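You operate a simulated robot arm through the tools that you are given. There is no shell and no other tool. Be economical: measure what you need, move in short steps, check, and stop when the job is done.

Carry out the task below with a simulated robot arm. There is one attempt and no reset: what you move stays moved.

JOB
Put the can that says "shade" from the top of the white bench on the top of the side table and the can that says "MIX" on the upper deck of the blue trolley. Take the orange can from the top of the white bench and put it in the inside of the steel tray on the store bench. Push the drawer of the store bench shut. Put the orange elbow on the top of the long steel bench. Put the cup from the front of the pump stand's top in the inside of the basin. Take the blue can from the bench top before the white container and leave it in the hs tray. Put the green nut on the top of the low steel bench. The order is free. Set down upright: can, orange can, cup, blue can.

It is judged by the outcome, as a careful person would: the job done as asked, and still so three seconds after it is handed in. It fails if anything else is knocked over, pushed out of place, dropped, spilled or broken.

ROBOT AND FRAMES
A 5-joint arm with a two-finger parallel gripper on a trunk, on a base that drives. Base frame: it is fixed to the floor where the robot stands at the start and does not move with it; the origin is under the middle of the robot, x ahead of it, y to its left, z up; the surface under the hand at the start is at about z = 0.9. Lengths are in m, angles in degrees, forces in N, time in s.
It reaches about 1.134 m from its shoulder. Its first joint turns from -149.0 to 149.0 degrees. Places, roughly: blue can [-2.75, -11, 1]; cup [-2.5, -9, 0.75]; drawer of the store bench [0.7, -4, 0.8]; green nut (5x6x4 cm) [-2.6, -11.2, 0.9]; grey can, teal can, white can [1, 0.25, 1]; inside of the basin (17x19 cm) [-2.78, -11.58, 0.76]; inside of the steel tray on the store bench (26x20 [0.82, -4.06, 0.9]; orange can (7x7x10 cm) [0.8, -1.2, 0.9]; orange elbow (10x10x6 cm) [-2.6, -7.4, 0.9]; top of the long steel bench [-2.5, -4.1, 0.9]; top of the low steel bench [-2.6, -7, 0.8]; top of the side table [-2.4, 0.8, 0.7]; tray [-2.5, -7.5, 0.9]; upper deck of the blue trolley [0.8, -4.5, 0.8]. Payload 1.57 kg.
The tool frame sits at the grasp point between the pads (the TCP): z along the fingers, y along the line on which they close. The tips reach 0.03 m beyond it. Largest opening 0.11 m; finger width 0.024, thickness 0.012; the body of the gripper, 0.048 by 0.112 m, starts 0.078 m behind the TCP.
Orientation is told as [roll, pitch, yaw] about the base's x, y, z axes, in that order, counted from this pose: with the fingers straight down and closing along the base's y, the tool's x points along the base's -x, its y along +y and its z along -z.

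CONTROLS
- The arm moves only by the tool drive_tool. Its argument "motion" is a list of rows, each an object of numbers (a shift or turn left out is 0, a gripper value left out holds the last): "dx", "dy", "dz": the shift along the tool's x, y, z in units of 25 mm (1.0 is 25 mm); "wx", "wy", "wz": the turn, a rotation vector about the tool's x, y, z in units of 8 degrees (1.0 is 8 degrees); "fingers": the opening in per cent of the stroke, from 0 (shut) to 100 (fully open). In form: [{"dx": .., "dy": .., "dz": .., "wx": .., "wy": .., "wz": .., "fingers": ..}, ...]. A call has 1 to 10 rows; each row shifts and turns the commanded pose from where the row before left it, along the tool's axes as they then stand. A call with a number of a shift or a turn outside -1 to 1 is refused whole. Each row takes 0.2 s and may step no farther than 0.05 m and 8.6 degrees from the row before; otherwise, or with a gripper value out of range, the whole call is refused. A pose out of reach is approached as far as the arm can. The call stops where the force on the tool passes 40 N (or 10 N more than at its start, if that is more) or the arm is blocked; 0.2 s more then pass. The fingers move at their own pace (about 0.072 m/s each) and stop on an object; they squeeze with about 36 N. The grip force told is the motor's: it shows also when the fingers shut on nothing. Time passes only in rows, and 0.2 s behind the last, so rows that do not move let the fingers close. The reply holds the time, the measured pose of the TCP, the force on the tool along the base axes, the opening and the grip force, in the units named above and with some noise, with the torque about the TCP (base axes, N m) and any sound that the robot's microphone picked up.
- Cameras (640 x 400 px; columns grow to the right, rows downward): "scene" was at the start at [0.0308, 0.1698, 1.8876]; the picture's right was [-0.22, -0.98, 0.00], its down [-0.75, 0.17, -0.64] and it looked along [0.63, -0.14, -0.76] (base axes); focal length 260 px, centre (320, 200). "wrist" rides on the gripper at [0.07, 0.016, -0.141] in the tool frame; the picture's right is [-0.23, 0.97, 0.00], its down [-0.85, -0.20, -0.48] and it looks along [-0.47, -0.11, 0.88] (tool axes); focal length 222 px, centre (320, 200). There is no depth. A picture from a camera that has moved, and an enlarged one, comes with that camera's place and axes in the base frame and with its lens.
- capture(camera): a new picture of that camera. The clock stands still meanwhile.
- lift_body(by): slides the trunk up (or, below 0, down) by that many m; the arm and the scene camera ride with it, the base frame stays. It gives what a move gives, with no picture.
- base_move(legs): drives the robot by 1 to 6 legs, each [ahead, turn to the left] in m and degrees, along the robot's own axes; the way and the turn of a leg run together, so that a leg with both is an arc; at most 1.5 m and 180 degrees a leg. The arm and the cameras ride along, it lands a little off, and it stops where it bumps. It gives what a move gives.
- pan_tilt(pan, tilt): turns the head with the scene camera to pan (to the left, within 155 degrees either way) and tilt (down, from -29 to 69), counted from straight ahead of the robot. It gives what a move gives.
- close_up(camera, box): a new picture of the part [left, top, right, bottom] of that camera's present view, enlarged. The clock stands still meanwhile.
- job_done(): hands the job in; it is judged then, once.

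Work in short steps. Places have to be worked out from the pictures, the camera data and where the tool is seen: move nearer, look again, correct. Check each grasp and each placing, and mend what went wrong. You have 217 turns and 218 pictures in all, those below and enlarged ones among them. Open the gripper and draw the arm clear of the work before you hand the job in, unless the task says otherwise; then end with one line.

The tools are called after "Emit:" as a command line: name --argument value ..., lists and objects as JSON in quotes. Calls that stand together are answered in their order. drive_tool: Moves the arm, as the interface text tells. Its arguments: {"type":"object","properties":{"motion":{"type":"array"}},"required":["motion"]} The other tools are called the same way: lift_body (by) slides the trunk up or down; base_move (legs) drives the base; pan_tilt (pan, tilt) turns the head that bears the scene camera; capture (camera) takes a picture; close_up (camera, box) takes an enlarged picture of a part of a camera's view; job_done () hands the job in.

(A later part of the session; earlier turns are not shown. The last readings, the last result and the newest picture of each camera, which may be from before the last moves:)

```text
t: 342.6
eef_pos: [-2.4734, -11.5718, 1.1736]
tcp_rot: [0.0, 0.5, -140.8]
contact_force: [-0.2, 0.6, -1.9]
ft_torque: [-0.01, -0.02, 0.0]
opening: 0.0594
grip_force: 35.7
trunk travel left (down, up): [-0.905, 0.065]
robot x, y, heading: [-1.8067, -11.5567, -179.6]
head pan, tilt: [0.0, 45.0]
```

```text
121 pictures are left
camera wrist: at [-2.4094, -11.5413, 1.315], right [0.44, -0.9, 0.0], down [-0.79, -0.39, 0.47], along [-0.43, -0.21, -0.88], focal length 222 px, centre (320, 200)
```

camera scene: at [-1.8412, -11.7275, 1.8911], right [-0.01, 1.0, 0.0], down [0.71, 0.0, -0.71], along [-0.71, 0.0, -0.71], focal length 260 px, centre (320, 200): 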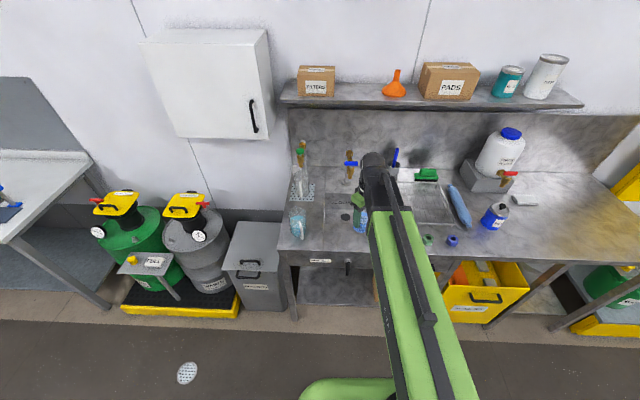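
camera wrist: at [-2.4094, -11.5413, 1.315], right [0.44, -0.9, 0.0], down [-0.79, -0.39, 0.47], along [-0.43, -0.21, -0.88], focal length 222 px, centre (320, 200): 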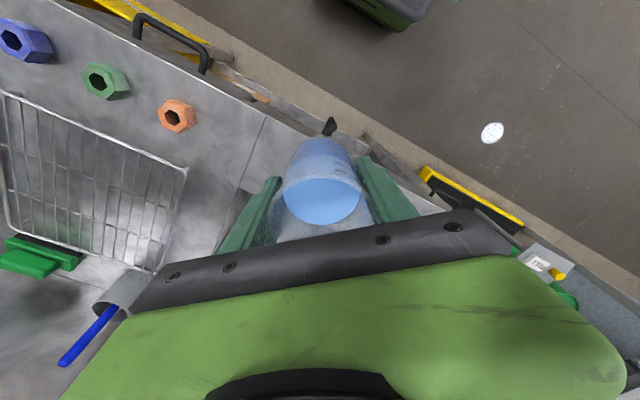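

I spin the gripper back so it closes along y, then move above the basin's front half (-2.745,-11.59).

Emit:
drive_tool --motion '[{"wz": 1}, {"wz": 1}, {"wz": 1}, {"wz": 1}, {"wz": 1}, {"dx": -0.5}, {"dx": -0.8}, {"dx": -0.9}, {"dx": -0.9}, {"dx": -0.9, "dy": 0.7}]'

Emit:
drive_tool --motion '[{"dx": -0.9}, {"dx": -0.9}, {"dx": -0.9}, {"dx": -0.9}, {"dx": -0.9}, {"dx": -0.9}, {"dx": -0.9}, {"dx": -0.5}, {}]'

Emit:
capture --camera "wrist"

Emit:
capture --camera "scene"

```text
t: 344.8
eef_pos: [-2.5752, -11.5886, 1.172]
tcp_rot: [-0.2, 0.4, 179.1]
contact_force: [0.7, -0.6, -1.4]
ft_torque: [-0.01, 0.01, 0.0]
opening: 0.0592
grip_force: 35.9
trunk travel left (down, up): [-0.905, 0.065]
robot x, y, heading: [-1.8022, -11.5613, -179.6]
head pan, tilt: [0.0, 45.0]
```

```text
t: 346.8
eef_pos: [-2.7432, -11.5843, 1.1721]
tcp_rot: [-0.2, 0.3, 179.1]
contact_force: [0.3, -0.2, -1.9]
ft_torque: [-0.02, -0.01, 0.0]
opening: 0.0593
grip_force: 35.9
trunk travel left (down, up): [-0.905, 0.065]
robot x, y, heading: [-1.8101, -11.5556, -179.6]
head pan, tilt: [0.0, 45.0]
```

```text
120 pictures are left
camera wrist: at [-2.6746, -11.6032, 1.3148], right [-0.24, -0.97, 0.0], down [-0.85, 0.21, 0.47], along [-0.46, 0.12, -0.88], focal length 222 px, centre (320, 200)
```

wrist: 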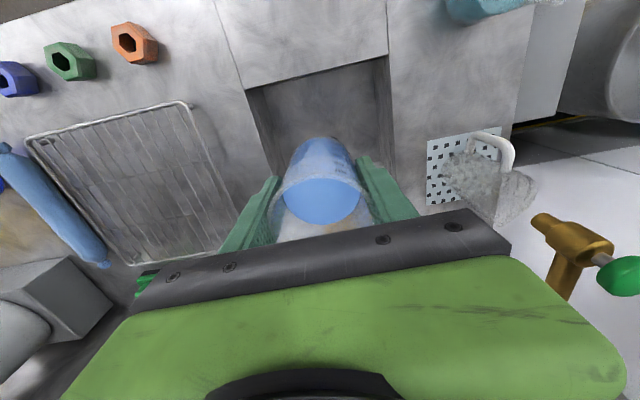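

```text
119 pictures are left
camera scene: at [-1.8413, -11.7276, 1.8911], right [-0.01, 1.0, 0.0], down [0.71, 0.01, -0.71], along [-0.71, -0.01, -0.71], focal length 260 px, centre (320, 200)
```

scene: 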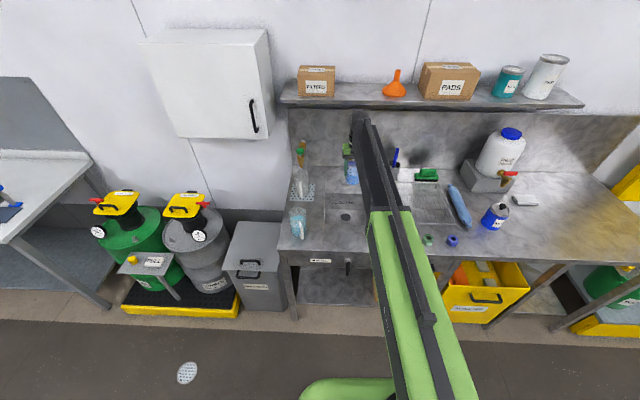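

Basin framed below the cup. I nudge 1 cm deeper and lower to z≈1.0, then look.

Emit:
drive_tool --motion '[{"dx": -0.5, "dy": 0.3}, {}]'

Emit:
lift_body --by -0.17

Emit:
capture --camera "wrist"

Emit:
close_up --camera "scene" --box '[270, 50, 470, 250]'

```text
t: 347.4
eef_pos: [-2.7515, -11.588, 1.1718]
tcp_rot: [-0.2, 0.2, 179.1]
contact_force: [-0.8, 0.5, -1.5]
ft_torque: [-0.01, -0.02, 0.0]
opening: 0.0594
grip_force: 35.9
out of reach, approached as far as the arm can: row 1
trunk travel left (down, up): [-0.905, 0.065]
robot x, y, heading: [-1.8107, -11.5575, -179.6]
head pan, tilt: [0.0, 45.0]
```

```text
t: 349.3
eef_pos: [-2.7511, -11.5886, 1.0023]
tcp_rot: [-0.2, 0.3, 179.1]
contact_force: [0.3, -0.3, -1.6]
ft_torque: [-0.02, -0.03, 0.02]
opening: 0.0595
grip_force: 35.9
trunk travel left (down, up): [-0.735, 0.235]
robot x, y, heading: [-1.8058, -11.5561, -179.5]
head pan, tilt: [0.0, 45.0]
```

```text
118 pictures are left
camera wrist: at [-2.6809, -11.6068, 1.1448], right [-0.24, -0.97, 0.0], down [-0.85, 0.21, 0.47], along [-0.46, 0.12, -0.88], focal length 222 px, centre (320, 200)
```

wrist: 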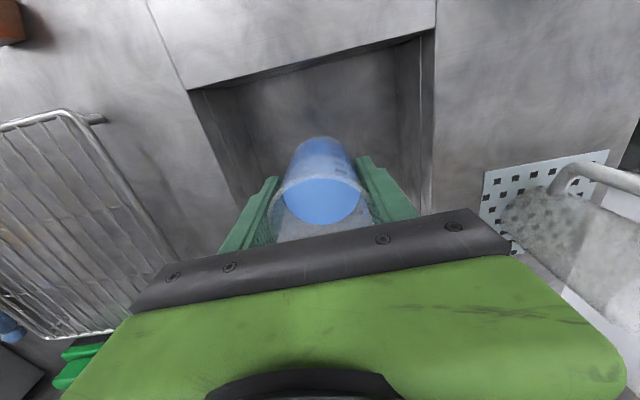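

```text
2.00 times, centred on (370, 150) of scene
camera zoom: at [-1.8413, -11.7275, 1.7211], right [-0.01, 1.0, 0.0], down [0.71, 0.01, -0.71], along [-0.71, -0.01, -0.71], focal length 520 px, centre (220, 300)
```

zoom: 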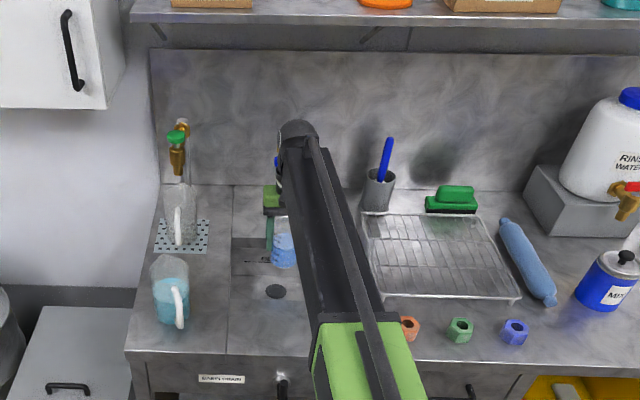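

The tap is ~12 cm behind the wrist. I continue down to 0.86, then small steps to the basin floor.

Emit:
lift_body --by -0.14

Emit:
capture --camera "wrist"

Emit:
lift_body --by -0.02

```text
t: 351.0
eef_pos: [-2.7509, -11.5874, 0.8622]
tcp_rot: [-0.2, 0.3, 179.1]
contact_force: [0.4, -0.1, -2.3]
ft_torque: [0.01, -0.02, 0.01]
opening: 0.0593
grip_force: 36.0
trunk travel left (down, up): [-0.595, 0.375]
robot x, y, heading: [-1.8048, -11.562, -179.7]
head pan, tilt: [0.0, 45.0]
```

```text
116 pictures are left
camera wrist: at [-2.6809, -11.6068, 1.0048], right [-0.24, -0.97, 0.0], down [-0.85, 0.21, 0.47], along [-0.46, 0.12, -0.88], focal length 222 px, centre (320, 200)
```

wrist: 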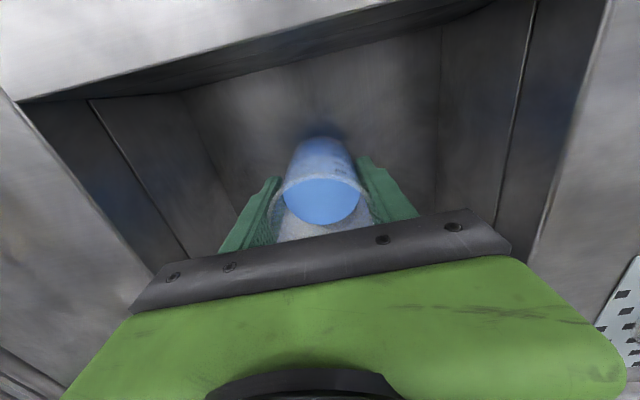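

```text
t: 351.7
eef_pos: [-2.7505, -11.589, 0.8423]
tcp_rot: [-0.3, 0.4, 179.1]
contact_force: [-0.2, -0.1, -1.8]
ft_torque: [0.01, 0.01, -0.01]
opening: 0.0596
grip_force: 36.6
trunk travel left (down, up): [-0.575, 0.395]
robot x, y, heading: [-1.8071, -11.5527, -179.5]
head pan, tilt: [0.0, 45.0]
```

Still free, near the floor. Fine steps down.

Emit:
lift_body --by -0.012

Emit:
lift_body --by -0.005

Emit:
lift_body --by -0.004

```text
t: 352.3
eef_pos: [-2.7489, -11.5874, 0.8324]
tcp_rot: [-0.1, 0.1, 179.2]
contact_force: [-1.3, -1.3, 24.5]
ft_torque: [-0.14, 0.15, 0.02]
opening: 0.0597
grip_force: 36.1
trunk travel left (down, up): [-0.563, 0.407]
robot x, y, heading: [-1.8071, -11.5563, -179.7]
head pan, tilt: [0.0, 45.0]
```

```text
t: 352.8
eef_pos: [-2.7478, -11.589, 0.828]
tcp_rot: [-0.2, 0.2, 179.0]
contact_force: [1.4, -1.3, 24.4]
ft_torque: [-0.19, -0.05, -0.01]
opening: 0.0596
grip_force: 36.2
trunk travel left (down, up): [-0.558, 0.412]
robot x, y, heading: [-1.8069, -11.5551, -179.6]
head pan, tilt: [0.0, 45.0]
```

```text
t: 353.3
eef_pos: [-2.7492, -11.5883, 0.824]
tcp_rot: [-0.2, 0.2, 179.1]
contact_force: [1.7, -1.7, 26.2]
ft_torque: [-0.24, 0.05, -0.01]
opening: 0.0599
grip_force: 36.2
trunk travel left (down, up): [-0.554, 0.416]
robot x, y, heading: [-1.808, -11.5535, -179.7]
head pan, tilt: [0.0, 45.0]
```

The cup rests on the basin floor. Open and rise.

Emit:
drive_tool --motion '[{"fingers": 90}, {}, {}, {}]'

Emit:
lift_body --by 0.15

Emit:
capture --camera "wrist"

```text
t: 354.3
eef_pos: [-2.7505, -11.5883, 0.8226]
tcp_rot: [-0.2, 0.3, 179.1]
contact_force: [-0.3, -0.2, -0.1]
ft_torque: [-0.02, -0.02, 0.01]
opening: 0.0991
grip_force: 0.0
trunk travel left (down, up): [-0.554, 0.416]
robot x, y, heading: [-1.8105, -11.556, -179.6]
head pan, tilt: [0.0, 45.0]
```

```text
t: 356.1
eef_pos: [-2.7508, -11.5875, 0.9716]
tcp_rot: [-0.2, 0.3, 179.1]
contact_force: [-0.7, 0.4, 0.4]
ft_torque: [-0.01, -0.04, -0.03]
opening: 0.099
grip_force: 0.1
trunk travel left (down, up): [-0.704, 0.266]
robot x, y, heading: [-1.8059, -11.5554, -179.6]
head pan, tilt: [0.0, 45.0]
```

```text
115 pictures are left
camera wrist: at [-2.6808, -11.6069, 1.1138], right [-0.24, -0.97, 0.0], down [-0.85, 0.21, 0.47], along [-0.46, 0.12, -0.88], focal length 222 px, centre (320, 200)
```

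wrist: 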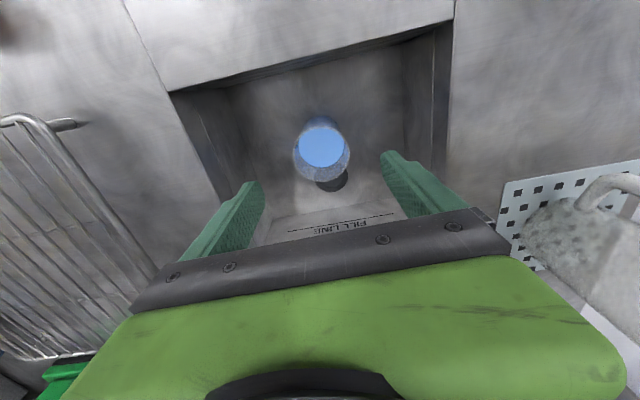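

The cup stands upright in the basin. Next the green nut (~(-2.556,-11.24)); I raise and move the tool above it.

Emit:
lift_body --by 0.15

Emit:
drive_tool --motion '[{"dx": 0.8, "dy": -1}, {"dx": 0.8, "dy": -1}, {"dx": 0.8, "dy": -1}, {"dx": 0.8, "dy": -1}, {"dx": 0.8, "dy": -1}, {"dx": 0.8, "dy": -1}, {"dx": 0.8, "dy": -1}, {"dx": 0.8, "dy": -1}, {"dx": 0.8, "dy": -1}, {"dx": 0.6, "dy": -1}]'

Emit:
drive_tool --motion '[{"dy": -1}, {"dy": -1}, {"dy": -1}, {"dy": -0.9}, {}]'

Emit:
capture --camera "wrist"

```text
t: 357.8
eef_pos: [-2.7503, -11.5877, 1.1213]
tcp_rot: [-0.1, 0.3, 179.0]
contact_force: [0.1, -0.4, 0.5]
ft_torque: [-0.01, -0.02, 0.01]
opening: 0.0987
grip_force: 0.1
trunk travel left (down, up): [-0.854, 0.116]
robot x, y, heading: [-1.8097, -11.5563, -179.6]
head pan, tilt: [0.0, 45.0]
```

```text
t: 360.0
eef_pos: [-2.5501, -11.3408, 1.1222]
tcp_rot: [-0.2, 0.3, 179.1]
contact_force: [-0.3, -0.1, -0.2]
ft_torque: [-0.01, 0.0, 0.01]
opening: 0.0989
grip_force: 0.1
trunk travel left (down, up): [-0.854, 0.116]
robot x, y, heading: [-1.8033, -11.556, -179.3]
head pan, tilt: [0.0, 45.0]
```

```text
t: 361.2
eef_pos: [-2.5483, -11.2445, 1.1218]
tcp_rot: [-0.1, 0.3, 179.0]
contact_force: [-0.4, -0.5, -0.3]
ft_torque: [0.0, 0.03, 0.02]
opening: 0.0989
grip_force: 0.0
out of reach, approached as far as the arm can: row 3
trunk travel left (down, up): [-0.854, 0.116]
robot x, y, heading: [-1.8039, -11.5509, -179.4]
head pan, tilt: [0.0, 45.0]
```

```text
114 pictures are left
camera wrist: at [-2.4808, -11.2631, 1.2639], right [-0.24, -0.97, 0.0], down [-0.85, 0.21, 0.47], along [-0.46, 0.12, -0.88], focal length 222 px, centre (320, 200)
```

wrist: 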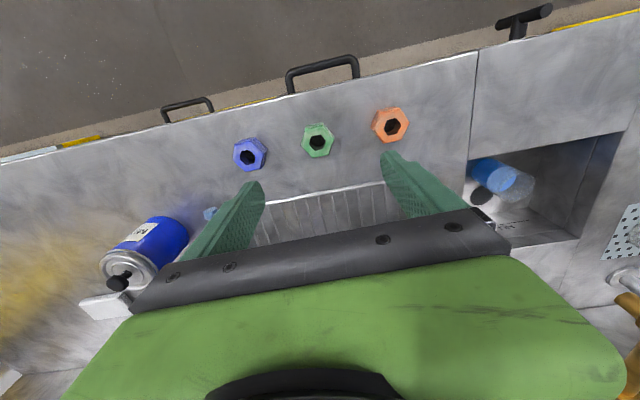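

Green nut at (-2.556,-11.24). I zoom to see its flats' orientation.

Emit:
close_up --camera "wrist" --box '[280, 110, 360, 170]'

```text
6.67 times, centred on (320, 140) of wrist
camera zoom: at [-2.4808, -11.2631, 1.2639], right [-0.24, -0.97, 0.0], down [-0.85, 0.21, 0.47], along [-0.46, 0.12, -0.88], focal length 1481 px, centre (320, 600)
```

zoom: 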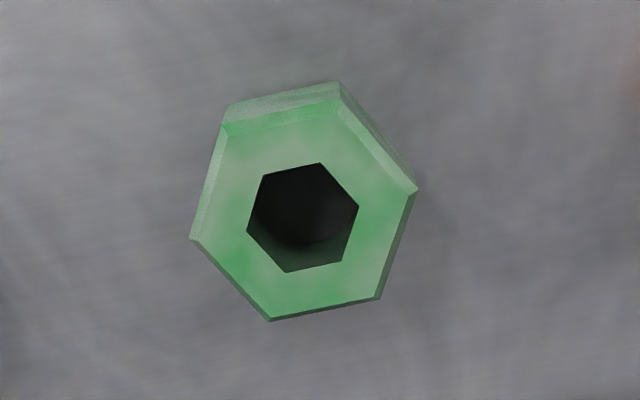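

Its flats face ±x, so I spin the gripper 90° to close along x, with 75 % opening.

Emit:
drive_tool --motion '[{"wz": -1, "fingers": 75}, {"wz": -1}, {"wz": -1}, {"wz": -1}, {"wz": -1}, {"wz": -1}, {"wz": -1}, {"wz": -1}, {"wz": -1}, {"wz": -1}]'

Emit:
drive_tool --motion '[{"wz": -1}, {"wz": -0.2}, {}]'

Emit:
capture --camera "wrist"

```text
t: 363.4
eef_pos: [-2.5493, -11.244, 1.122]
tcp_rot: [0.2, 0.2, -100.9]
contact_force: [1.3, 0.3, 0.2]
ft_torque: [-0.01, 0.01, 0.02]
opening: 0.0823
grip_force: 0.1
trunk travel left (down, up): [-0.854, 0.116]
robot x, y, heading: [-1.8055, -11.5546, -179.8]
head pan, tilt: [0.0, 45.0]
```

```text
t: 364.2
eef_pos: [-2.5487, -11.2434, 1.1211]
tcp_rot: [0.4, 0.2, -91.4]
contact_force: [-0.2, 0.0, -0.1]
ft_torque: [-0.01, 0.03, 0.01]
opening: 0.0827
grip_force: 0.0
trunk travel left (down, up): [-0.854, 0.116]
robot x, y, heading: [-1.8085, -11.5617, -179.8]
head pan, tilt: [0.0, 45.0]
```

```text
112 pictures are left
camera wrist: at [-2.5314, -11.1759, 1.2639], right [0.97, -0.25, 0.0], down [-0.22, -0.85, 0.47], along [-0.11, -0.46, -0.88], focal length 222 px, centre (320, 200)
```

wrist: 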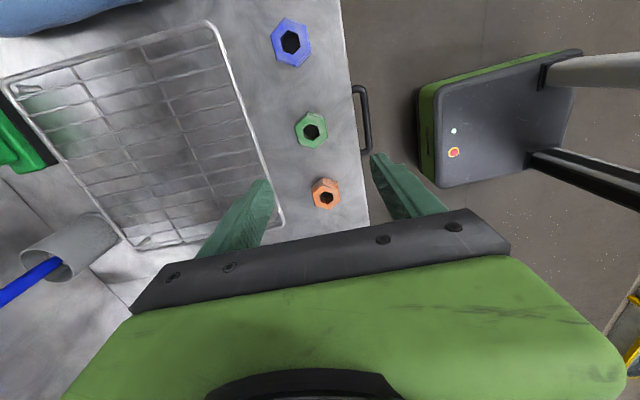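

Nut at (-2.557,-11.236); rack bar is 3 cm beyond the rear finger. I trim, narrow to 65 %, and lower to 0.95.

Emit:
drive_tool --motion '[{"dx": 0.28, "dy": -0.33, "fingers": 65}, {}]'

Emit:
lift_body --by -0.165

Emit:
capture --camera "wrist"

```text
t: 364.8
eef_pos: [-2.558, -11.2373, 1.1209]
tcp_rot: [0.3, 0.2, -91.2]
contact_force: [0.3, -0.3, -0.7]
ft_torque: [0.0, -0.01, -0.02]
opening: 0.0718
grip_force: 0.0
trunk travel left (down, up): [-0.854, 0.116]
robot x, y, heading: [-1.8041, -11.5587, -180.0]
head pan, tilt: [0.0, 45.0]
```

```text
t: 366.7
eef_pos: [-2.5565, -11.2368, 0.9556]
tcp_rot: [0.4, 0.3, -91.4]
contact_force: [-0.3, -0.2, -0.4]
ft_torque: [0.01, 0.02, -0.01]
opening: 0.0715
grip_force: 0.0
trunk travel left (down, up): [-0.689, 0.281]
robot x, y, heading: [-1.8069, -11.559, -179.5]
head pan, tilt: [0.0, 45.0]
```

```text
111 pictures are left
camera wrist: at [-2.5394, -11.168, 1.099], right [0.97, -0.25, 0.0], down [-0.22, -0.85, 0.47], along [-0.12, -0.46, -0.88], focal length 222 px, centre (320, 200)
```

wrist: 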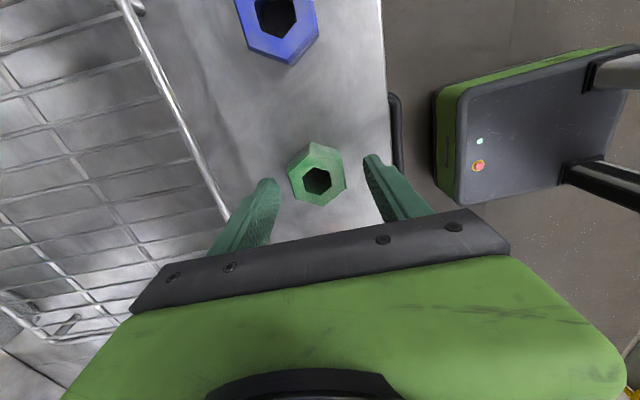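

Centred on the nut. Lower the rest, grip and lift.

Emit:
lift_body --by -0.024

Emit:
drive_tool --motion '[{"fingers": 0}, {}, {}, {}]'

Emit:
lift_body --by 0.05

Emit:
capture --camera "wrist"

```text
t: 367.4
eef_pos: [-2.5568, -11.2355, 0.932]
tcp_rot: [0.3, 0.1, -91.4]
contact_force: [-0.2, 0.3, -0.4]
ft_torque: [-0.03, 0.02, 0.03]
opening: 0.0715
grip_force: 0.0
trunk travel left (down, up): [-0.665, 0.305]
robot x, y, heading: [-1.8068, -11.5545, -179.3]
head pan, tilt: [0.0, 45.0]
```

```text
t: 368.4
eef_pos: [-2.5579, -11.2365, 0.9324]
tcp_rot: [0.3, 0.2, -91.3]
contact_force: [-1.2, 0.0, 1.2]
ft_torque: [-0.01, 0.13, -0.03]
opening: 0.0455
grip_force: 36.1
trunk travel left (down, up): [-0.665, 0.305]
robot x, y, heading: [-1.806, -11.5552, -179.7]
head pan, tilt: [0.0, 45.0]
```

```text
t: 369.3
eef_pos: [-2.5577, -11.2362, 0.9815]
tcp_rot: [0.3, 0.2, -91.3]
contact_force: [0.0, -0.2, -2.8]
ft_torque: [-0.01, 0.02, -0.03]
opening: 0.0455
grip_force: 36.1
trunk travel left (down, up): [-0.715, 0.255]
robot x, y, heading: [-1.8066, -11.5585, -179.9]
head pan, tilt: [0.0, 45.0]
```

```text
110 pictures are left
camera wrist: at [-2.5397, -11.1679, 1.1247], right [0.97, -0.25, 0.0], down [-0.22, -0.85, 0.47], along [-0.11, -0.46, -0.88], focal length 222 px, centre (320, 200)
```

wrist: 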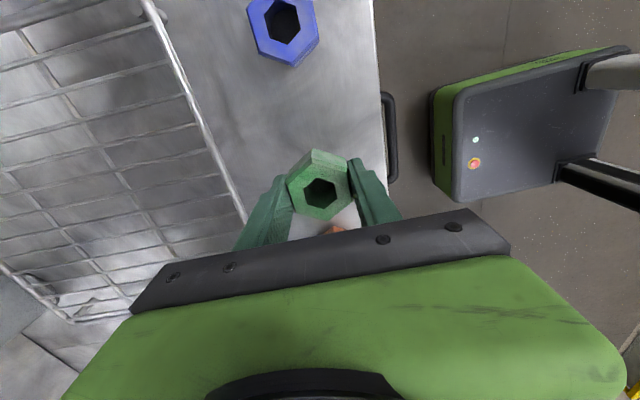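

Nut held. I raise, back off to the aisle and drive up to the low steel bench at y≈-7.

Emit:
lift_body --by 0.18

Emit:
base_move --legs '[[-0.55, 0], [0, -90], [1.5, 0], [1.5, 0], [1.2, 0]]'

Emit:
pan_tilt --pan 80 --tilt 40

Emit:
capture --camera "scene"

```text
t: 371.3
eef_pos: [-2.5584, -11.2361, 1.1622]
tcp_rot: [0.2, 0.2, -91.2]
contact_force: [0.3, -0.5, -3.8]
ft_torque: [0.02, 0.0, -0.01]
opening: 0.0456
grip_force: 36.0
trunk travel left (down, up): [-0.895, 0.075]
robot x, y, heading: [-1.8045, -11.555, -179.6]
head pan, tilt: [0.0, 45.0]
```

```text
t: 397.9
eef_pos: [-1.0505, -6.6394, 1.1621]
tcp_rot: [0.3, 0.1, 179.6]
contact_force: [0.2, 0.9, -2.1]
ft_torque: [0.01, 0.04, 0.0]
opening: 0.0453
grip_force: 36.0
trunk travel left (down, up): [-0.895, 0.075]
robot x, y, heading: [-1.3612, -7.3936, 91.2]
head pan, tilt: [0.0, 45.0]
```

```text
t: 399.4
eef_pos: [-1.0518, -6.6404, 1.1616]
tcp_rot: [0.3, 0.2, 179.5]
contact_force: [0.2, 0.4, -4.1]
ft_torque: [-0.01, 0.03, -0.03]
opening: 0.0454
grip_force: 35.8
trunk travel left (down, up): [-0.895, 0.075]
robot x, y, heading: [-1.3611, -7.3965, 91.7]
head pan, tilt: [80.0, 40.0]
```

```text
109 pictures are left
camera scene: at [-1.612, -7.4323, 1.8883], right [0.15, 0.99, 0.0], down [0.64, -0.1, -0.77], along [-0.76, 0.12, -0.64], focal length 260 px, centre (320, 200)
```

scene: 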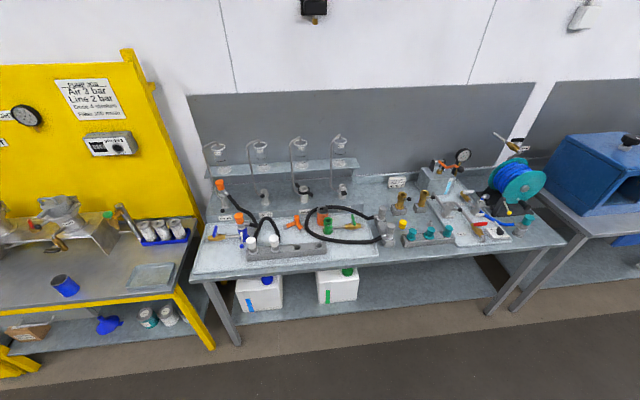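

This is the low steel bench. I zoom in on its left and right halves.

Emit:
close_up --camera "scene" --box '[185, 170, 385, 290]'

Emit:
close_up --camera "scene" --box '[370, 140, 570, 270]'

```text
3.20 times, centred on (285, 230) of scene
camera zoom: at [-1.612, -7.4323, 1.8883], right [0.15, 0.99, 0.0], down [0.64, -0.1, -0.77], along [-0.76, 0.12, -0.64], focal length 832 px, centre (432, 104)
```

zoom: 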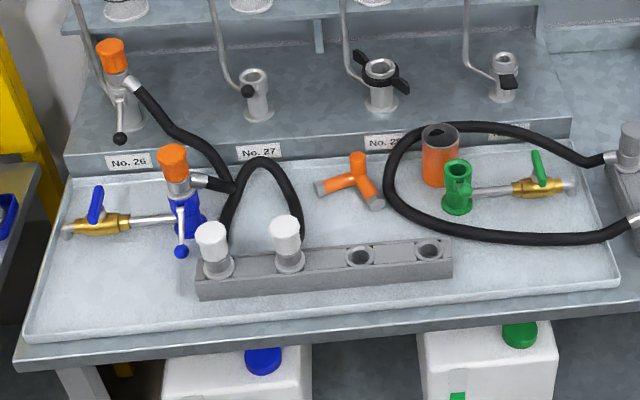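

```text
3.08 times, centred on (470, 205) of scene
camera zoom: at [-1.612, -7.4323, 1.8883], right [0.15, 0.99, 0.0], down [0.64, -0.1, -0.77], along [-0.76, 0.12, -0.64], focal length 800 px, centre (-142, 185)
```

zoom: 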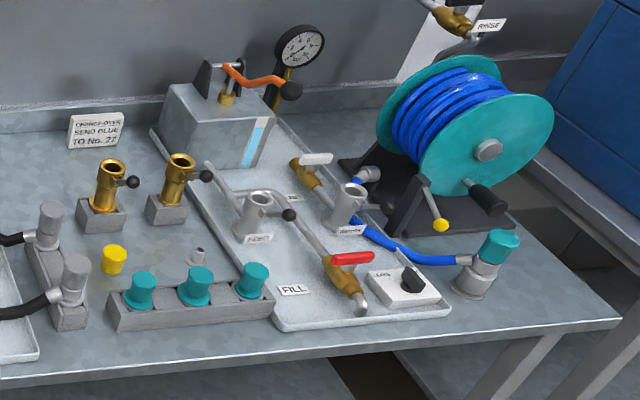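

The orange elbow is at about (-2.60,-7.43) in the big white tray with the hoses. For the nut I'll use the free bench surface at the right front, near (-2.35,-6.13). I drive there.

Emit:
base_move --legs '[[0.95, 0], [0, 88], [0.1, 0]]'

Emit:
pan_tilt --pan 0 --tilt 45

Emit:
capture --camera "scene"

Emit:
capture --camera "wrist"

```text
t: 408.8
eef_pos: [-2.2227, -6.1211, 1.1621]
tcp_rot: [0.4, 0.2, -92.7]
contact_force: [-0.8, 1.2, -2.5]
ft_torque: [-0.01, -0.03, 0.01]
opening: 0.0455
grip_force: 35.7
trunk travel left (down, up): [-0.895, 0.075]
robot x, y, heading: [-1.482, -6.4791, 178.5]
head pan, tilt: [80.0, 40.0]
```

```text
t: 410.3
eef_pos: [-2.2202, -6.1225, 1.1623]
tcp_rot: [0.3, 0.1, -92.7]
contact_force: [0.2, -0.5, -2.6]
ft_torque: [0.0, 0.02, 0.0]
opening: 0.0455
grip_force: 35.7
trunk travel left (down, up): [-0.895, 0.075]
robot x, y, heading: [-1.4794, -6.4786, 178.1]
head pan, tilt: [0.0, 45.0]
```

```text
106 pictures are left
camera scene: at [-1.519, -6.6459, 1.8811], right [0.03, 1.0, 0.0], down [0.71, -0.02, -0.71], along [-0.71, 0.02, -0.71], focal length 260 px, centre (320, 200)
```

scene: 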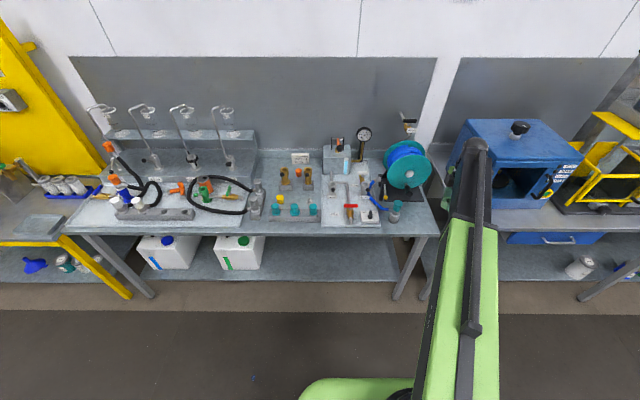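

```text
105 pictures are left
camera wrist: at [-2.201, -6.0541, 1.3048], right [0.96, -0.27, 0.0], down [-0.24, -0.85, 0.47], along [-0.13, -0.46, -0.88], focal length 222 px, centre (320, 200)
```

wrist: 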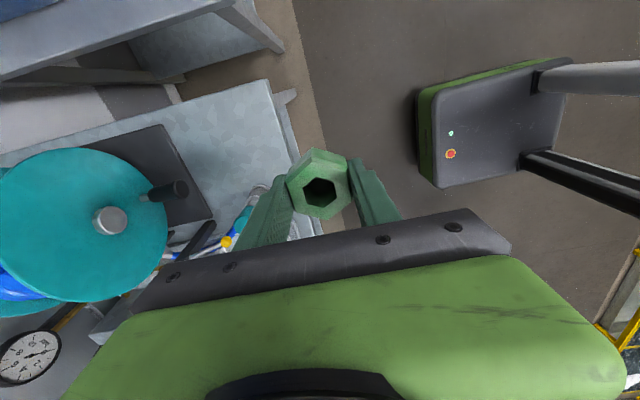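

Bench right-front corner is at (-2.29,-6.03); the reel's crank tip near (-2.48,-6.16,0.95) must be avoided. I target (-2.36,-6.09).

Emit:
base_move --legs '[[0.1, 0]]'

Emit:
drive_tool --motion '[{"dx": 0.5, "dy": -0.8}, {"dx": 0.5, "dy": -0.8}, {}]'

Emit:
capture --camera "wrist"

```text
t: 411.5
eef_pos: [-2.3217, -6.1175, 1.1612]
tcp_rot: [0.4, 0.2, -92.9]
contact_force: [-0.4, -0.5, -3.8]
ft_torque: [-0.01, -0.02, 0.0]
opening: 0.0451
grip_force: 35.8
trunk travel left (down, up): [-0.895, 0.075]
robot x, y, heading: [-1.5767, -6.4725, 178.4]
head pan, tilt: [0.0, 45.0]
```

```text
t: 412.3
eef_pos: [-2.357, -6.0895, 1.162]
tcp_rot: [0.3, 0.2, -93.0]
contact_force: [0.0, -0.2, -3.0]
ft_torque: [0.03, 0.01, -0.02]
opening: 0.0454
grip_force: 36.1
trunk travel left (down, up): [-0.895, 0.075]
robot x, y, heading: [-1.5778, -6.4771, 178.4]
head pan, tilt: [0.0, 45.0]
```

```text
104 pictures are left
camera wrist: at [-2.3382, -6.0222, 1.3047], right [0.96, -0.28, 0.0], down [-0.24, -0.85, 0.47], along [-0.13, -0.46, -0.88], focal length 222 px, centre (320, 200)
```

wrist: 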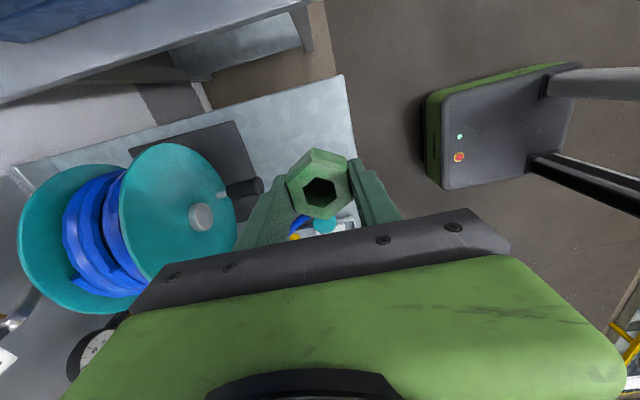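

Clear descent. Lower to 0.96, look, then step to contact.

Emit:
lift_body --by -0.2

Emit:
capture --camera "wrist"

Emit:
lift_body --by -0.05

```text
t: 414.4
eef_pos: [-2.358, -6.0905, 0.9619]
tcp_rot: [0.3, 0.1, -92.9]
contact_force: [-0.1, -0.5, -3.7]
ft_torque: [-0.01, 0.05, -0.02]
opening: 0.0455
grip_force: 35.7
trunk travel left (down, up): [-0.695, 0.275]
robot x, y, heading: [-1.5765, -6.4737, 178.2]
head pan, tilt: [0.0, 45.0]
```

```text
103 pictures are left
camera wrist: at [-2.338, -6.0222, 1.1048], right [0.96, -0.28, 0.0], down [-0.24, -0.85, 0.47], along [-0.13, -0.46, -0.88], focal length 222 px, centre (320, 200)
```

wrist: 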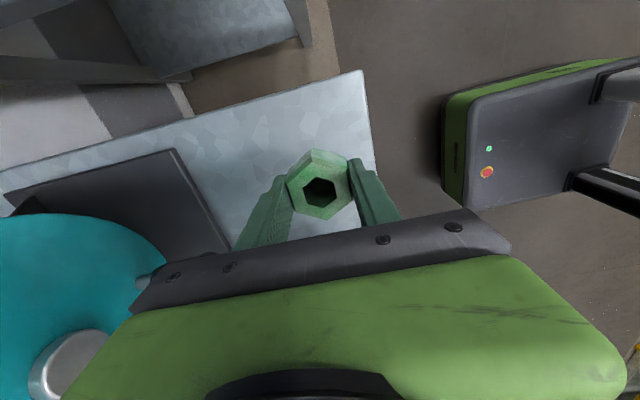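

```text
t: 415.4
eef_pos: [-2.3577, -6.0894, 0.9123]
tcp_rot: [0.3, 0.1, -92.9]
contact_force: [-1.3, 0.5, -2.9]
ft_torque: [-0.02, -0.01, -0.01]
opening: 0.0456
grip_force: 35.8
trunk travel left (down, up): [-0.645, 0.325]
robot x, y, heading: [-1.5742, -6.4738, 178.4]
head pan, tilt: [0.0, 45.0]
```

Bench surface estimated 0.85–0.88; fine steps now.

Emit:
lift_body --by -0.012

Emit:
lift_body --by -0.01

Emit:
lift_body --by -0.008

```text
t: 416.0
eef_pos: [-2.3584, -6.0902, 0.9003]
tcp_rot: [0.3, 0.2, -92.8]
contact_force: [-0.1, 0.0, -3.2]
ft_torque: [-0.02, -0.03, 0.02]
opening: 0.0456
grip_force: 36.1
trunk travel left (down, up): [-0.633, 0.337]
robot x, y, heading: [-1.5757, -6.4753, 178.3]
head pan, tilt: [0.0, 45.0]
```

```text
t: 416.6
eef_pos: [-2.3579, -6.0902, 0.8896]
tcp_rot: [0.3, 0.2, -92.9]
contact_force: [0.2, 0.5, -3.5]
ft_torque: [0.02, -0.01, 0.02]
opening: 0.0458
grip_force: 35.3
trunk travel left (down, up): [-0.623, 0.347]
robot x, y, heading: [-1.5763, -6.4731, 178.0]
head pan, tilt: [0.0, 45.0]
```

```text
t: 417.1
eef_pos: [-2.3574, -6.0892, 0.8828]
tcp_rot: [0.3, 0.4, -92.9]
contact_force: [1.4, -1.4, -0.2]
ft_torque: [-0.03, 0.05, -0.01]
opening: 0.0456
grip_force: 36.0
trunk travel left (down, up): [-0.615, 0.355]
robot x, y, heading: [-1.5788, -6.4759, 178.2]
head pan, tilt: [0.0, 45.0]
```

Just touching. One or two millimetres more, open, rise, check.

Emit:
lift_body --by -0.002

Emit:
drive_tool --motion '[{"fingers": 70}, {}, {}, {}]'

Emit:
lift_body --by 0.1

Emit:
capture --camera "wrist"

```text
t: 417.6
eef_pos: [-2.3574, -6.0903, 0.8827]
tcp_rot: [0.1, 0.3, -92.9]
contact_force: [-7.9, 4.5, 28.4]
ft_torque: [-0.16, 0.44, -0.06]
opening: 0.0452
grip_force: 36.1
trunk travel left (down, up): [-0.613, 0.357]
robot x, y, heading: [-1.5754, -6.474, 178.3]
head pan, tilt: [0.0, 45.0]
```

```text
t: 418.6
eef_pos: [-2.3583, -6.0903, 0.8811]
tcp_rot: [0.3, 0.3, -92.9]
contact_force: [0.3, 1.1, -0.5]
ft_torque: [-0.02, -0.02, 0.01]
opening: 0.077
grip_force: 0.0
trunk travel left (down, up): [-0.613, 0.357]
robot x, y, heading: [-1.5776, -6.4733, 178.4]
head pan, tilt: [0.0, 45.0]
```

```text
t: 420.0
eef_pos: [-2.3579, -6.0891, 0.9798]
tcp_rot: [0.3, 0.2, -92.9]
contact_force: [-0.8, 0.8, 0.3]
ft_torque: [-0.03, 0.01, 0.01]
opening: 0.0772
grip_force: 0.0
trunk travel left (down, up): [-0.713, 0.257]
robot x, y, heading: [-1.5777, -6.4757, 178.0]
head pan, tilt: [0.0, 45.0]
```

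```text
102 pictures are left
camera wrist: at [-2.3379, -6.0223, 1.1229], right [0.96, -0.28, 0.0], down [-0.24, -0.85, 0.47], along [-0.13, -0.46, -0.88], focal length 222 px, centre (320, 200)
```

wrist: 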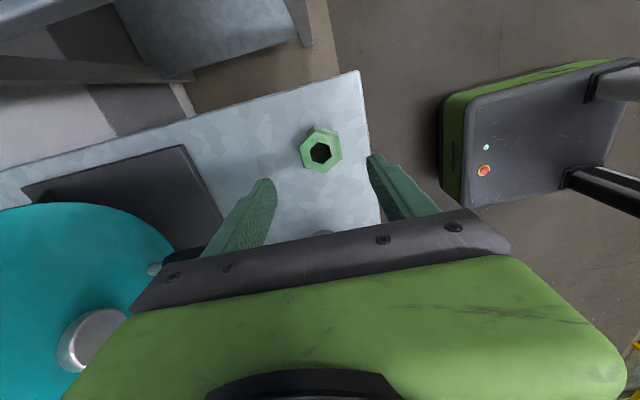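

Nut placed on the bench. Now the elbow at (-2.60,-7.43): raise, back off, shift along the aisle to y≈-7.8 and face the bench again.

Emit:
lift_body --by 0.19

Emit:
base_move --legs '[[-0.3, 0], [0, 90], [1.25, 0], [0, -90], [0.3, 0]]'

Emit:
capture --camera "wrist"

Emit:
capture --camera "scene"

```text
t: 422.1
eef_pos: [-2.3582, -6.0899, 1.1706]
tcp_rot: [0.3, 0.2, -93.0]
contact_force: [0.2, 0.2, -0.5]
ft_torque: [0.0, 0.01, 0.0]
opening: 0.0768
grip_force: 0.0
trunk travel left (down, up): [-0.903, 0.067]
robot x, y, heading: [-1.5792, -6.4727, 178.3]
head pan, tilt: [0.0, 45.0]
```

```text
t: 439.3
eef_pos: [-2.3972, -7.3363, 1.1694]
tcp_rot: [0.3, 0.2, -92.9]
contact_force: [-0.8, 0.4, 0.4]
ft_torque: [0.01, -0.01, -0.02]
opening: 0.0769
grip_force: 0.1
trunk travel left (down, up): [-0.903, 0.067]
robot x, y, heading: [-1.6163, -7.7082, 179.2]
head pan, tilt: [0.0, 45.0]
```

```text
101 pictures are left
camera wrist: at [-2.3777, -7.2684, 1.3123], right [0.96, -0.28, 0.0], down [-0.25, -0.84, 0.47], along [-0.13, -0.46, -0.88], focal length 222 px, centre (320, 200)
```

wrist: 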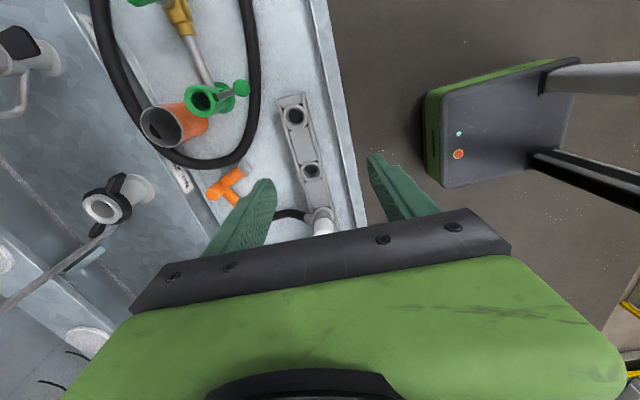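

```text
100 pictures are left
camera scene: at [-1.6583, -7.8776, 1.8892], right [0.02, 1.0, 0.0], down [0.71, -0.01, -0.71], along [-0.71, 0.01, -0.71], focal length 260 px, centre (320, 200)
```

scene: 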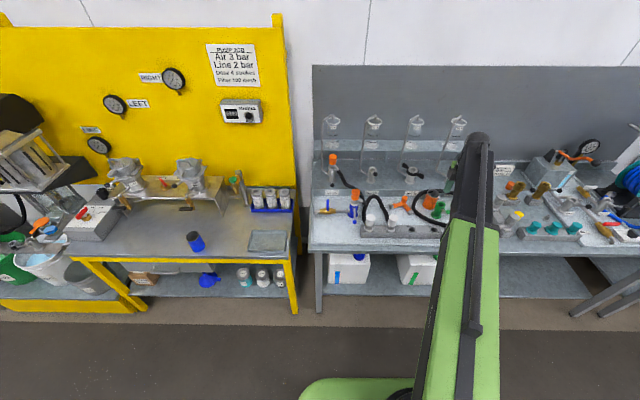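

Zoom in on the elbow.

Emit:
close_up --camera "wrist" --box '[190, 150, 270, 220]'

Emit:
close_up --camera "scene" --box '[310, 170, 450, 250]'

```text
5.71 times, centred on (230, 185) of wrist
camera zoom: at [-2.3777, -7.2684, 1.3123], right [0.96, -0.28, 0.0], down [-0.25, -0.84, 0.47], along [-0.13, -0.46, -0.88], focal length 1269 px, centre (834, 286)
```

zoom: 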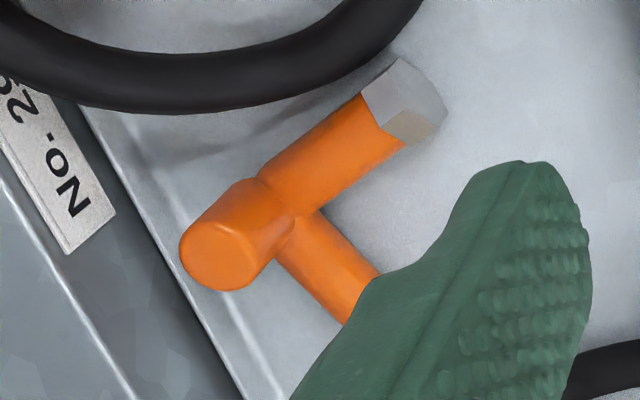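

```text
4.57 times, centred on (380, 210) of scene
camera zoom: at [-1.6583, -7.8776, 1.8892], right [0.02, 1.0, 0.0], down [0.71, -0.01, -0.71], along [-0.71, 0.01, -0.71], focal length 1188 px, centre (46, 154)
```

zoom: 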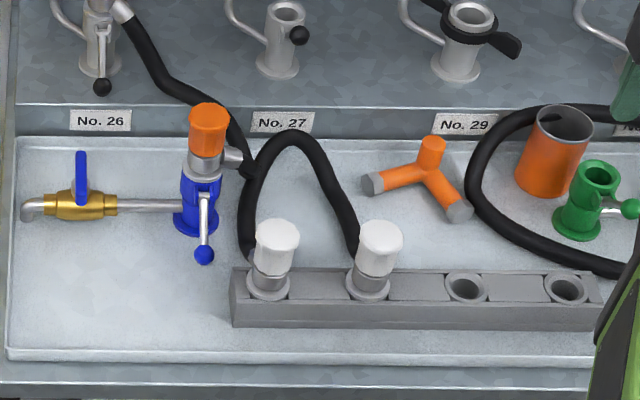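

The elbow has an upright post at (-2.644,-7.407), top z≈0.912, with two legs lying toward +x/±y. I'll grip the post along y with tips just above the legs. First spin the gripper, drive ahead 0.25 m.

Emit:
drive_tool --motion '[{"wz": 1}, {"wz": 1}, {"wz": 1}, {"wz": 1}, {"wz": 1}, {"wz": 1}, {"wz": 1}, {"wz": 1}, {"wz": 1}, {"wz": 1}]'

Emit:
drive_tool --motion '[{"wz": 1}, {}]'

Emit:
base_move --legs '[[0.24, 0]]'

Emit:
capture --camera "wrist"

```text
t: 441.5
eef_pos: [-2.3979, -7.3353, 1.1697]
tcp_rot: [-0.2, 0.3, -173.2]
contact_force: [-0.4, -0.3, -0.6]
ft_torque: [-0.01, 0.0, 0.02]
opening: 0.0771
grip_force: 0.1
trunk travel left (down, up): [-0.903, 0.067]
robot x, y, heading: [-1.6206, -7.7098, 178.7]
head pan, tilt: [0.0, 45.0]
```

```text
t: 442.1
eef_pos: [-2.396, -7.3367, 1.1709]
tcp_rot: [-0.2, 0.3, 178.9]
contact_force: [-0.4, -0.6, -0.4]
ft_torque: [-0.01, -0.05, 0.01]
opening: 0.0767
grip_force: 0.1
trunk travel left (down, up): [-0.903, 0.067]
robot x, y, heading: [-1.6183, -7.7049, 179.1]
head pan, tilt: [0.0, 45.0]
```

```text
t: 443.9
eef_pos: [-2.6331, -7.3306, 1.1691]
tcp_rot: [-0.3, 0.4, 179.0]
contact_force: [-0.4, -1.1, 0.5]
ft_torque: [0.07, -0.02, 0.02]
opening: 0.0769
grip_force: 0.1
trunk travel left (down, up): [-0.903, 0.067]
robot x, y, heading: [-1.8553, -7.7033, 179.2]
head pan, tilt: [0.0, 45.0]
```

```text
97 pictures are left
camera wrist: at [-2.565, -7.3502, 1.312], right [-0.24, -0.97, 0.0], down [-0.85, 0.21, 0.47], along [-0.46, 0.12, -0.88], focal length 222 px, centre (320, 200)
```

wrist: 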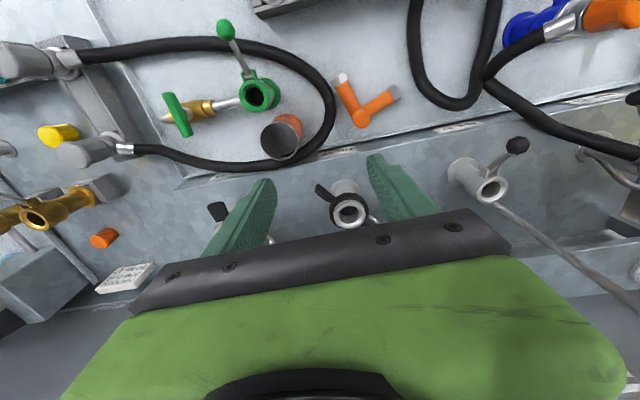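

Post at (-2.640,-7.403). Move above it and lower to z≈1.0 for a check.

Emit:
drive_tool --motion '[{"dx": -0.3, "dy": 0.96}, {"dy": 0.96}, {"dy": 0.96}, {}]'

Emit:
lift_body --by -0.17

Emit:
capture --camera "wrist"

```text
t: 444.9
eef_pos: [-2.639, -7.4036, 1.1702]
tcp_rot: [-0.2, 0.3, 179.1]
contact_force: [-0.7, 0.2, 0.9]
ft_torque: [0.0, -0.01, -0.02]
opening: 0.077
grip_force: 0.1
trunk travel left (down, up): [-0.903, 0.067]
robot x, y, heading: [-1.8508, -7.7026, 179.0]
head pan, tilt: [0.0, 45.0]
```

```text
t: 446.8
eef_pos: [-2.6411, -7.4032, 1.0006]
tcp_rot: [-0.2, 0.2, 179.0]
contact_force: [0.5, 1.0, 0.7]
ft_torque: [0.02, 0.03, -0.01]
opening: 0.0771
grip_force: 0.2
trunk travel left (down, up): [-0.733, 0.237]
robot x, y, heading: [-1.8521, -7.704, 179.0]
head pan, tilt: [0.0, 45.0]
```

```text
96 pictures are left
camera wrist: at [-2.5711, -7.4221, 1.143], right [-0.24, -0.97, 0.0], down [-0.85, 0.21, 0.47], along [-0.46, 0.12, -0.88], focal length 222 px, centre (320, 200)
```

wrist: 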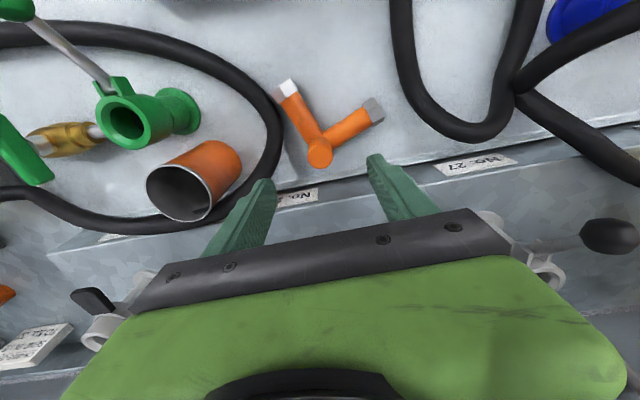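

Aligned within a few mm. I narrow the opening to 48 % to clear the hose and lower to TCP 0.925.

Emit:
drive_tool --motion '[{"fingers": 48}, {}, {}]'

Emit:
lift_body --by -0.05

Emit:
capture --camera "wrist"

```text
t: 447.6
eef_pos: [-2.64, -7.4036, 1.0013]
tcp_rot: [-0.2, 0.3, 179.0]
contact_force: [-0.3, 0.6, 0.1]
ft_torque: [0.0, -0.01, 0.0]
opening: 0.0529
grip_force: 0.0
trunk travel left (down, up): [-0.733, 0.237]
robot x, y, heading: [-1.8578, -7.7035, 178.9]
head pan, tilt: [0.0, 45.0]
```

```text
t: 448.5
eef_pos: [-2.6403, -7.4044, 0.9511]
tcp_rot: [-0.2, 0.3, 179.1]
contact_force: [0.2, -0.6, -0.4]
ft_torque: [0.01, -0.04, -0.01]
opening: 0.053
grip_force: 0.0
trunk travel left (down, up): [-0.683, 0.287]
robot x, y, heading: [-1.8549, -7.702, 179.0]
head pan, tilt: [0.0, 45.0]
```

```text
95 pictures are left
camera wrist: at [-2.5711, -7.4221, 1.0929], right [-0.24, -0.97, 0.0], down [-0.85, 0.21, 0.47], along [-0.46, 0.12, -0.88], focal length 222 px, centre (320, 200)
```

wrist: 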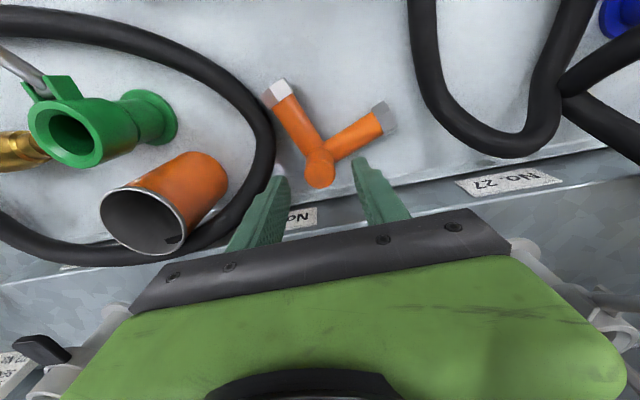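

Post top is nearer z≈0.89–0.91. I lower in small steps watching the force.

Emit:
lift_body --by -0.035

Emit:
lift_body --by -0.008

Emit:
capture --camera "wrist"

```text
t: 449.3
eef_pos: [-2.6402, -7.4039, 0.9157]
tcp_rot: [-0.2, 0.3, 178.9]
contact_force: [-0.2, 0.4, 0.6]
ft_torque: [0.01, -0.02, 0.05]
opening: 0.0529
grip_force: 0.1
trunk travel left (down, up): [-0.648, 0.322]
robot x, y, heading: [-1.854, -7.7063, 179.2]
head pan, tilt: [0.0, 45.0]
```

```text
t: 449.8
eef_pos: [-2.6407, -7.403, 0.9112]
tcp_rot: [-0.3, 0.0, 178.9]
contact_force: [1.8, 1.7, 31.1]
ft_torque: [-0.89, -0.2, 0.07]
opening: 0.0516
grip_force: 0.0
trunk travel left (down, up): [-0.642, 0.328]
robot x, y, heading: [-1.8512, -7.7027, 179.0]
head pan, tilt: [0.0, 45.0]
stopped: the force on the tool passed its limit at 51 N (the readings are from after the stop); the commanded pose is now the measured one
```

```text
94 pictures are left
camera wrist: at [-2.57, -7.4227, 1.0534], right [-0.25, -0.97, 0.0], down [-0.85, 0.21, 0.48], along [-0.47, 0.12, -0.88], focal length 222 px, centre (320, 200)
```

wrist: 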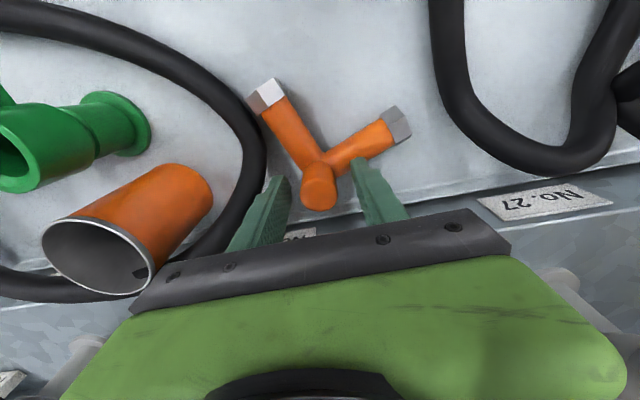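

The tip touched the leg's top (z≈0.881). I raise 4 mm and close on the post.

Emit:
lift_body --by 0.005

Emit:
drive_tool --motion '[{"fingers": 0}, {}, {}, {}]'

Emit:
lift_body --by 0.03

Emit:
capture --camera "wrist"

```text
t: 450.3
eef_pos: [-2.6429, -7.4036, 0.9135]
tcp_rot: [-0.2, 0.0, 178.9]
contact_force: [0.3, 0.5, 0.3]
ft_torque: [0.01, 0.0, -0.01]
opening: 0.0527
grip_force: 0.2
trunk travel left (down, up): [-0.647, 0.323]
robot x, y, heading: [-1.8533, -7.7062, 178.8]
head pan, tilt: [0.0, 45.0]
```

```text
t: 451.3
eef_pos: [-2.6427, -7.4036, 0.9132]
tcp_rot: [-0.2, 0.0, 178.9]
contact_force: [0.0, 0.3, -0.3]
ft_torque: [-0.13, -0.02, 0.03]
opening: 0.0259
grip_force: 36.2
trunk travel left (down, up): [-0.647, 0.323]
robot x, y, heading: [-1.8564, -7.7038, 178.7]
head pan, tilt: [0.0, 45.0]
```

```text
t: 452.1
eef_pos: [-2.644, -7.4029, 0.9438]
tcp_rot: [-0.2, 0.0, 179.0]
contact_force: [0.1, 0.8, -1.3]
ft_torque: [0.01, 0.01, 0.02]
opening: 0.0259
grip_force: 35.7
trunk travel left (down, up): [-0.677, 0.293]
robot x, y, heading: [-1.8565, -7.7029, 178.8]
head pan, tilt: [0.0, 45.0]
```

```text
93 pictures are left
camera wrist: at [-2.5726, -7.4222, 1.0857], right [-0.25, -0.97, 0.0], down [-0.85, 0.21, 0.48], along [-0.46, 0.12, -0.88], focal length 222 px, centre (320, 200)
```

wrist: 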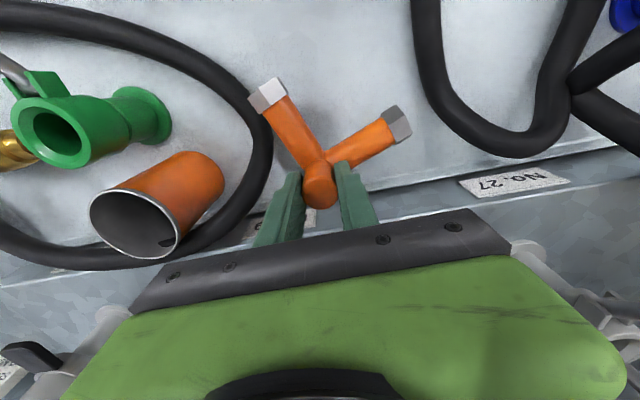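

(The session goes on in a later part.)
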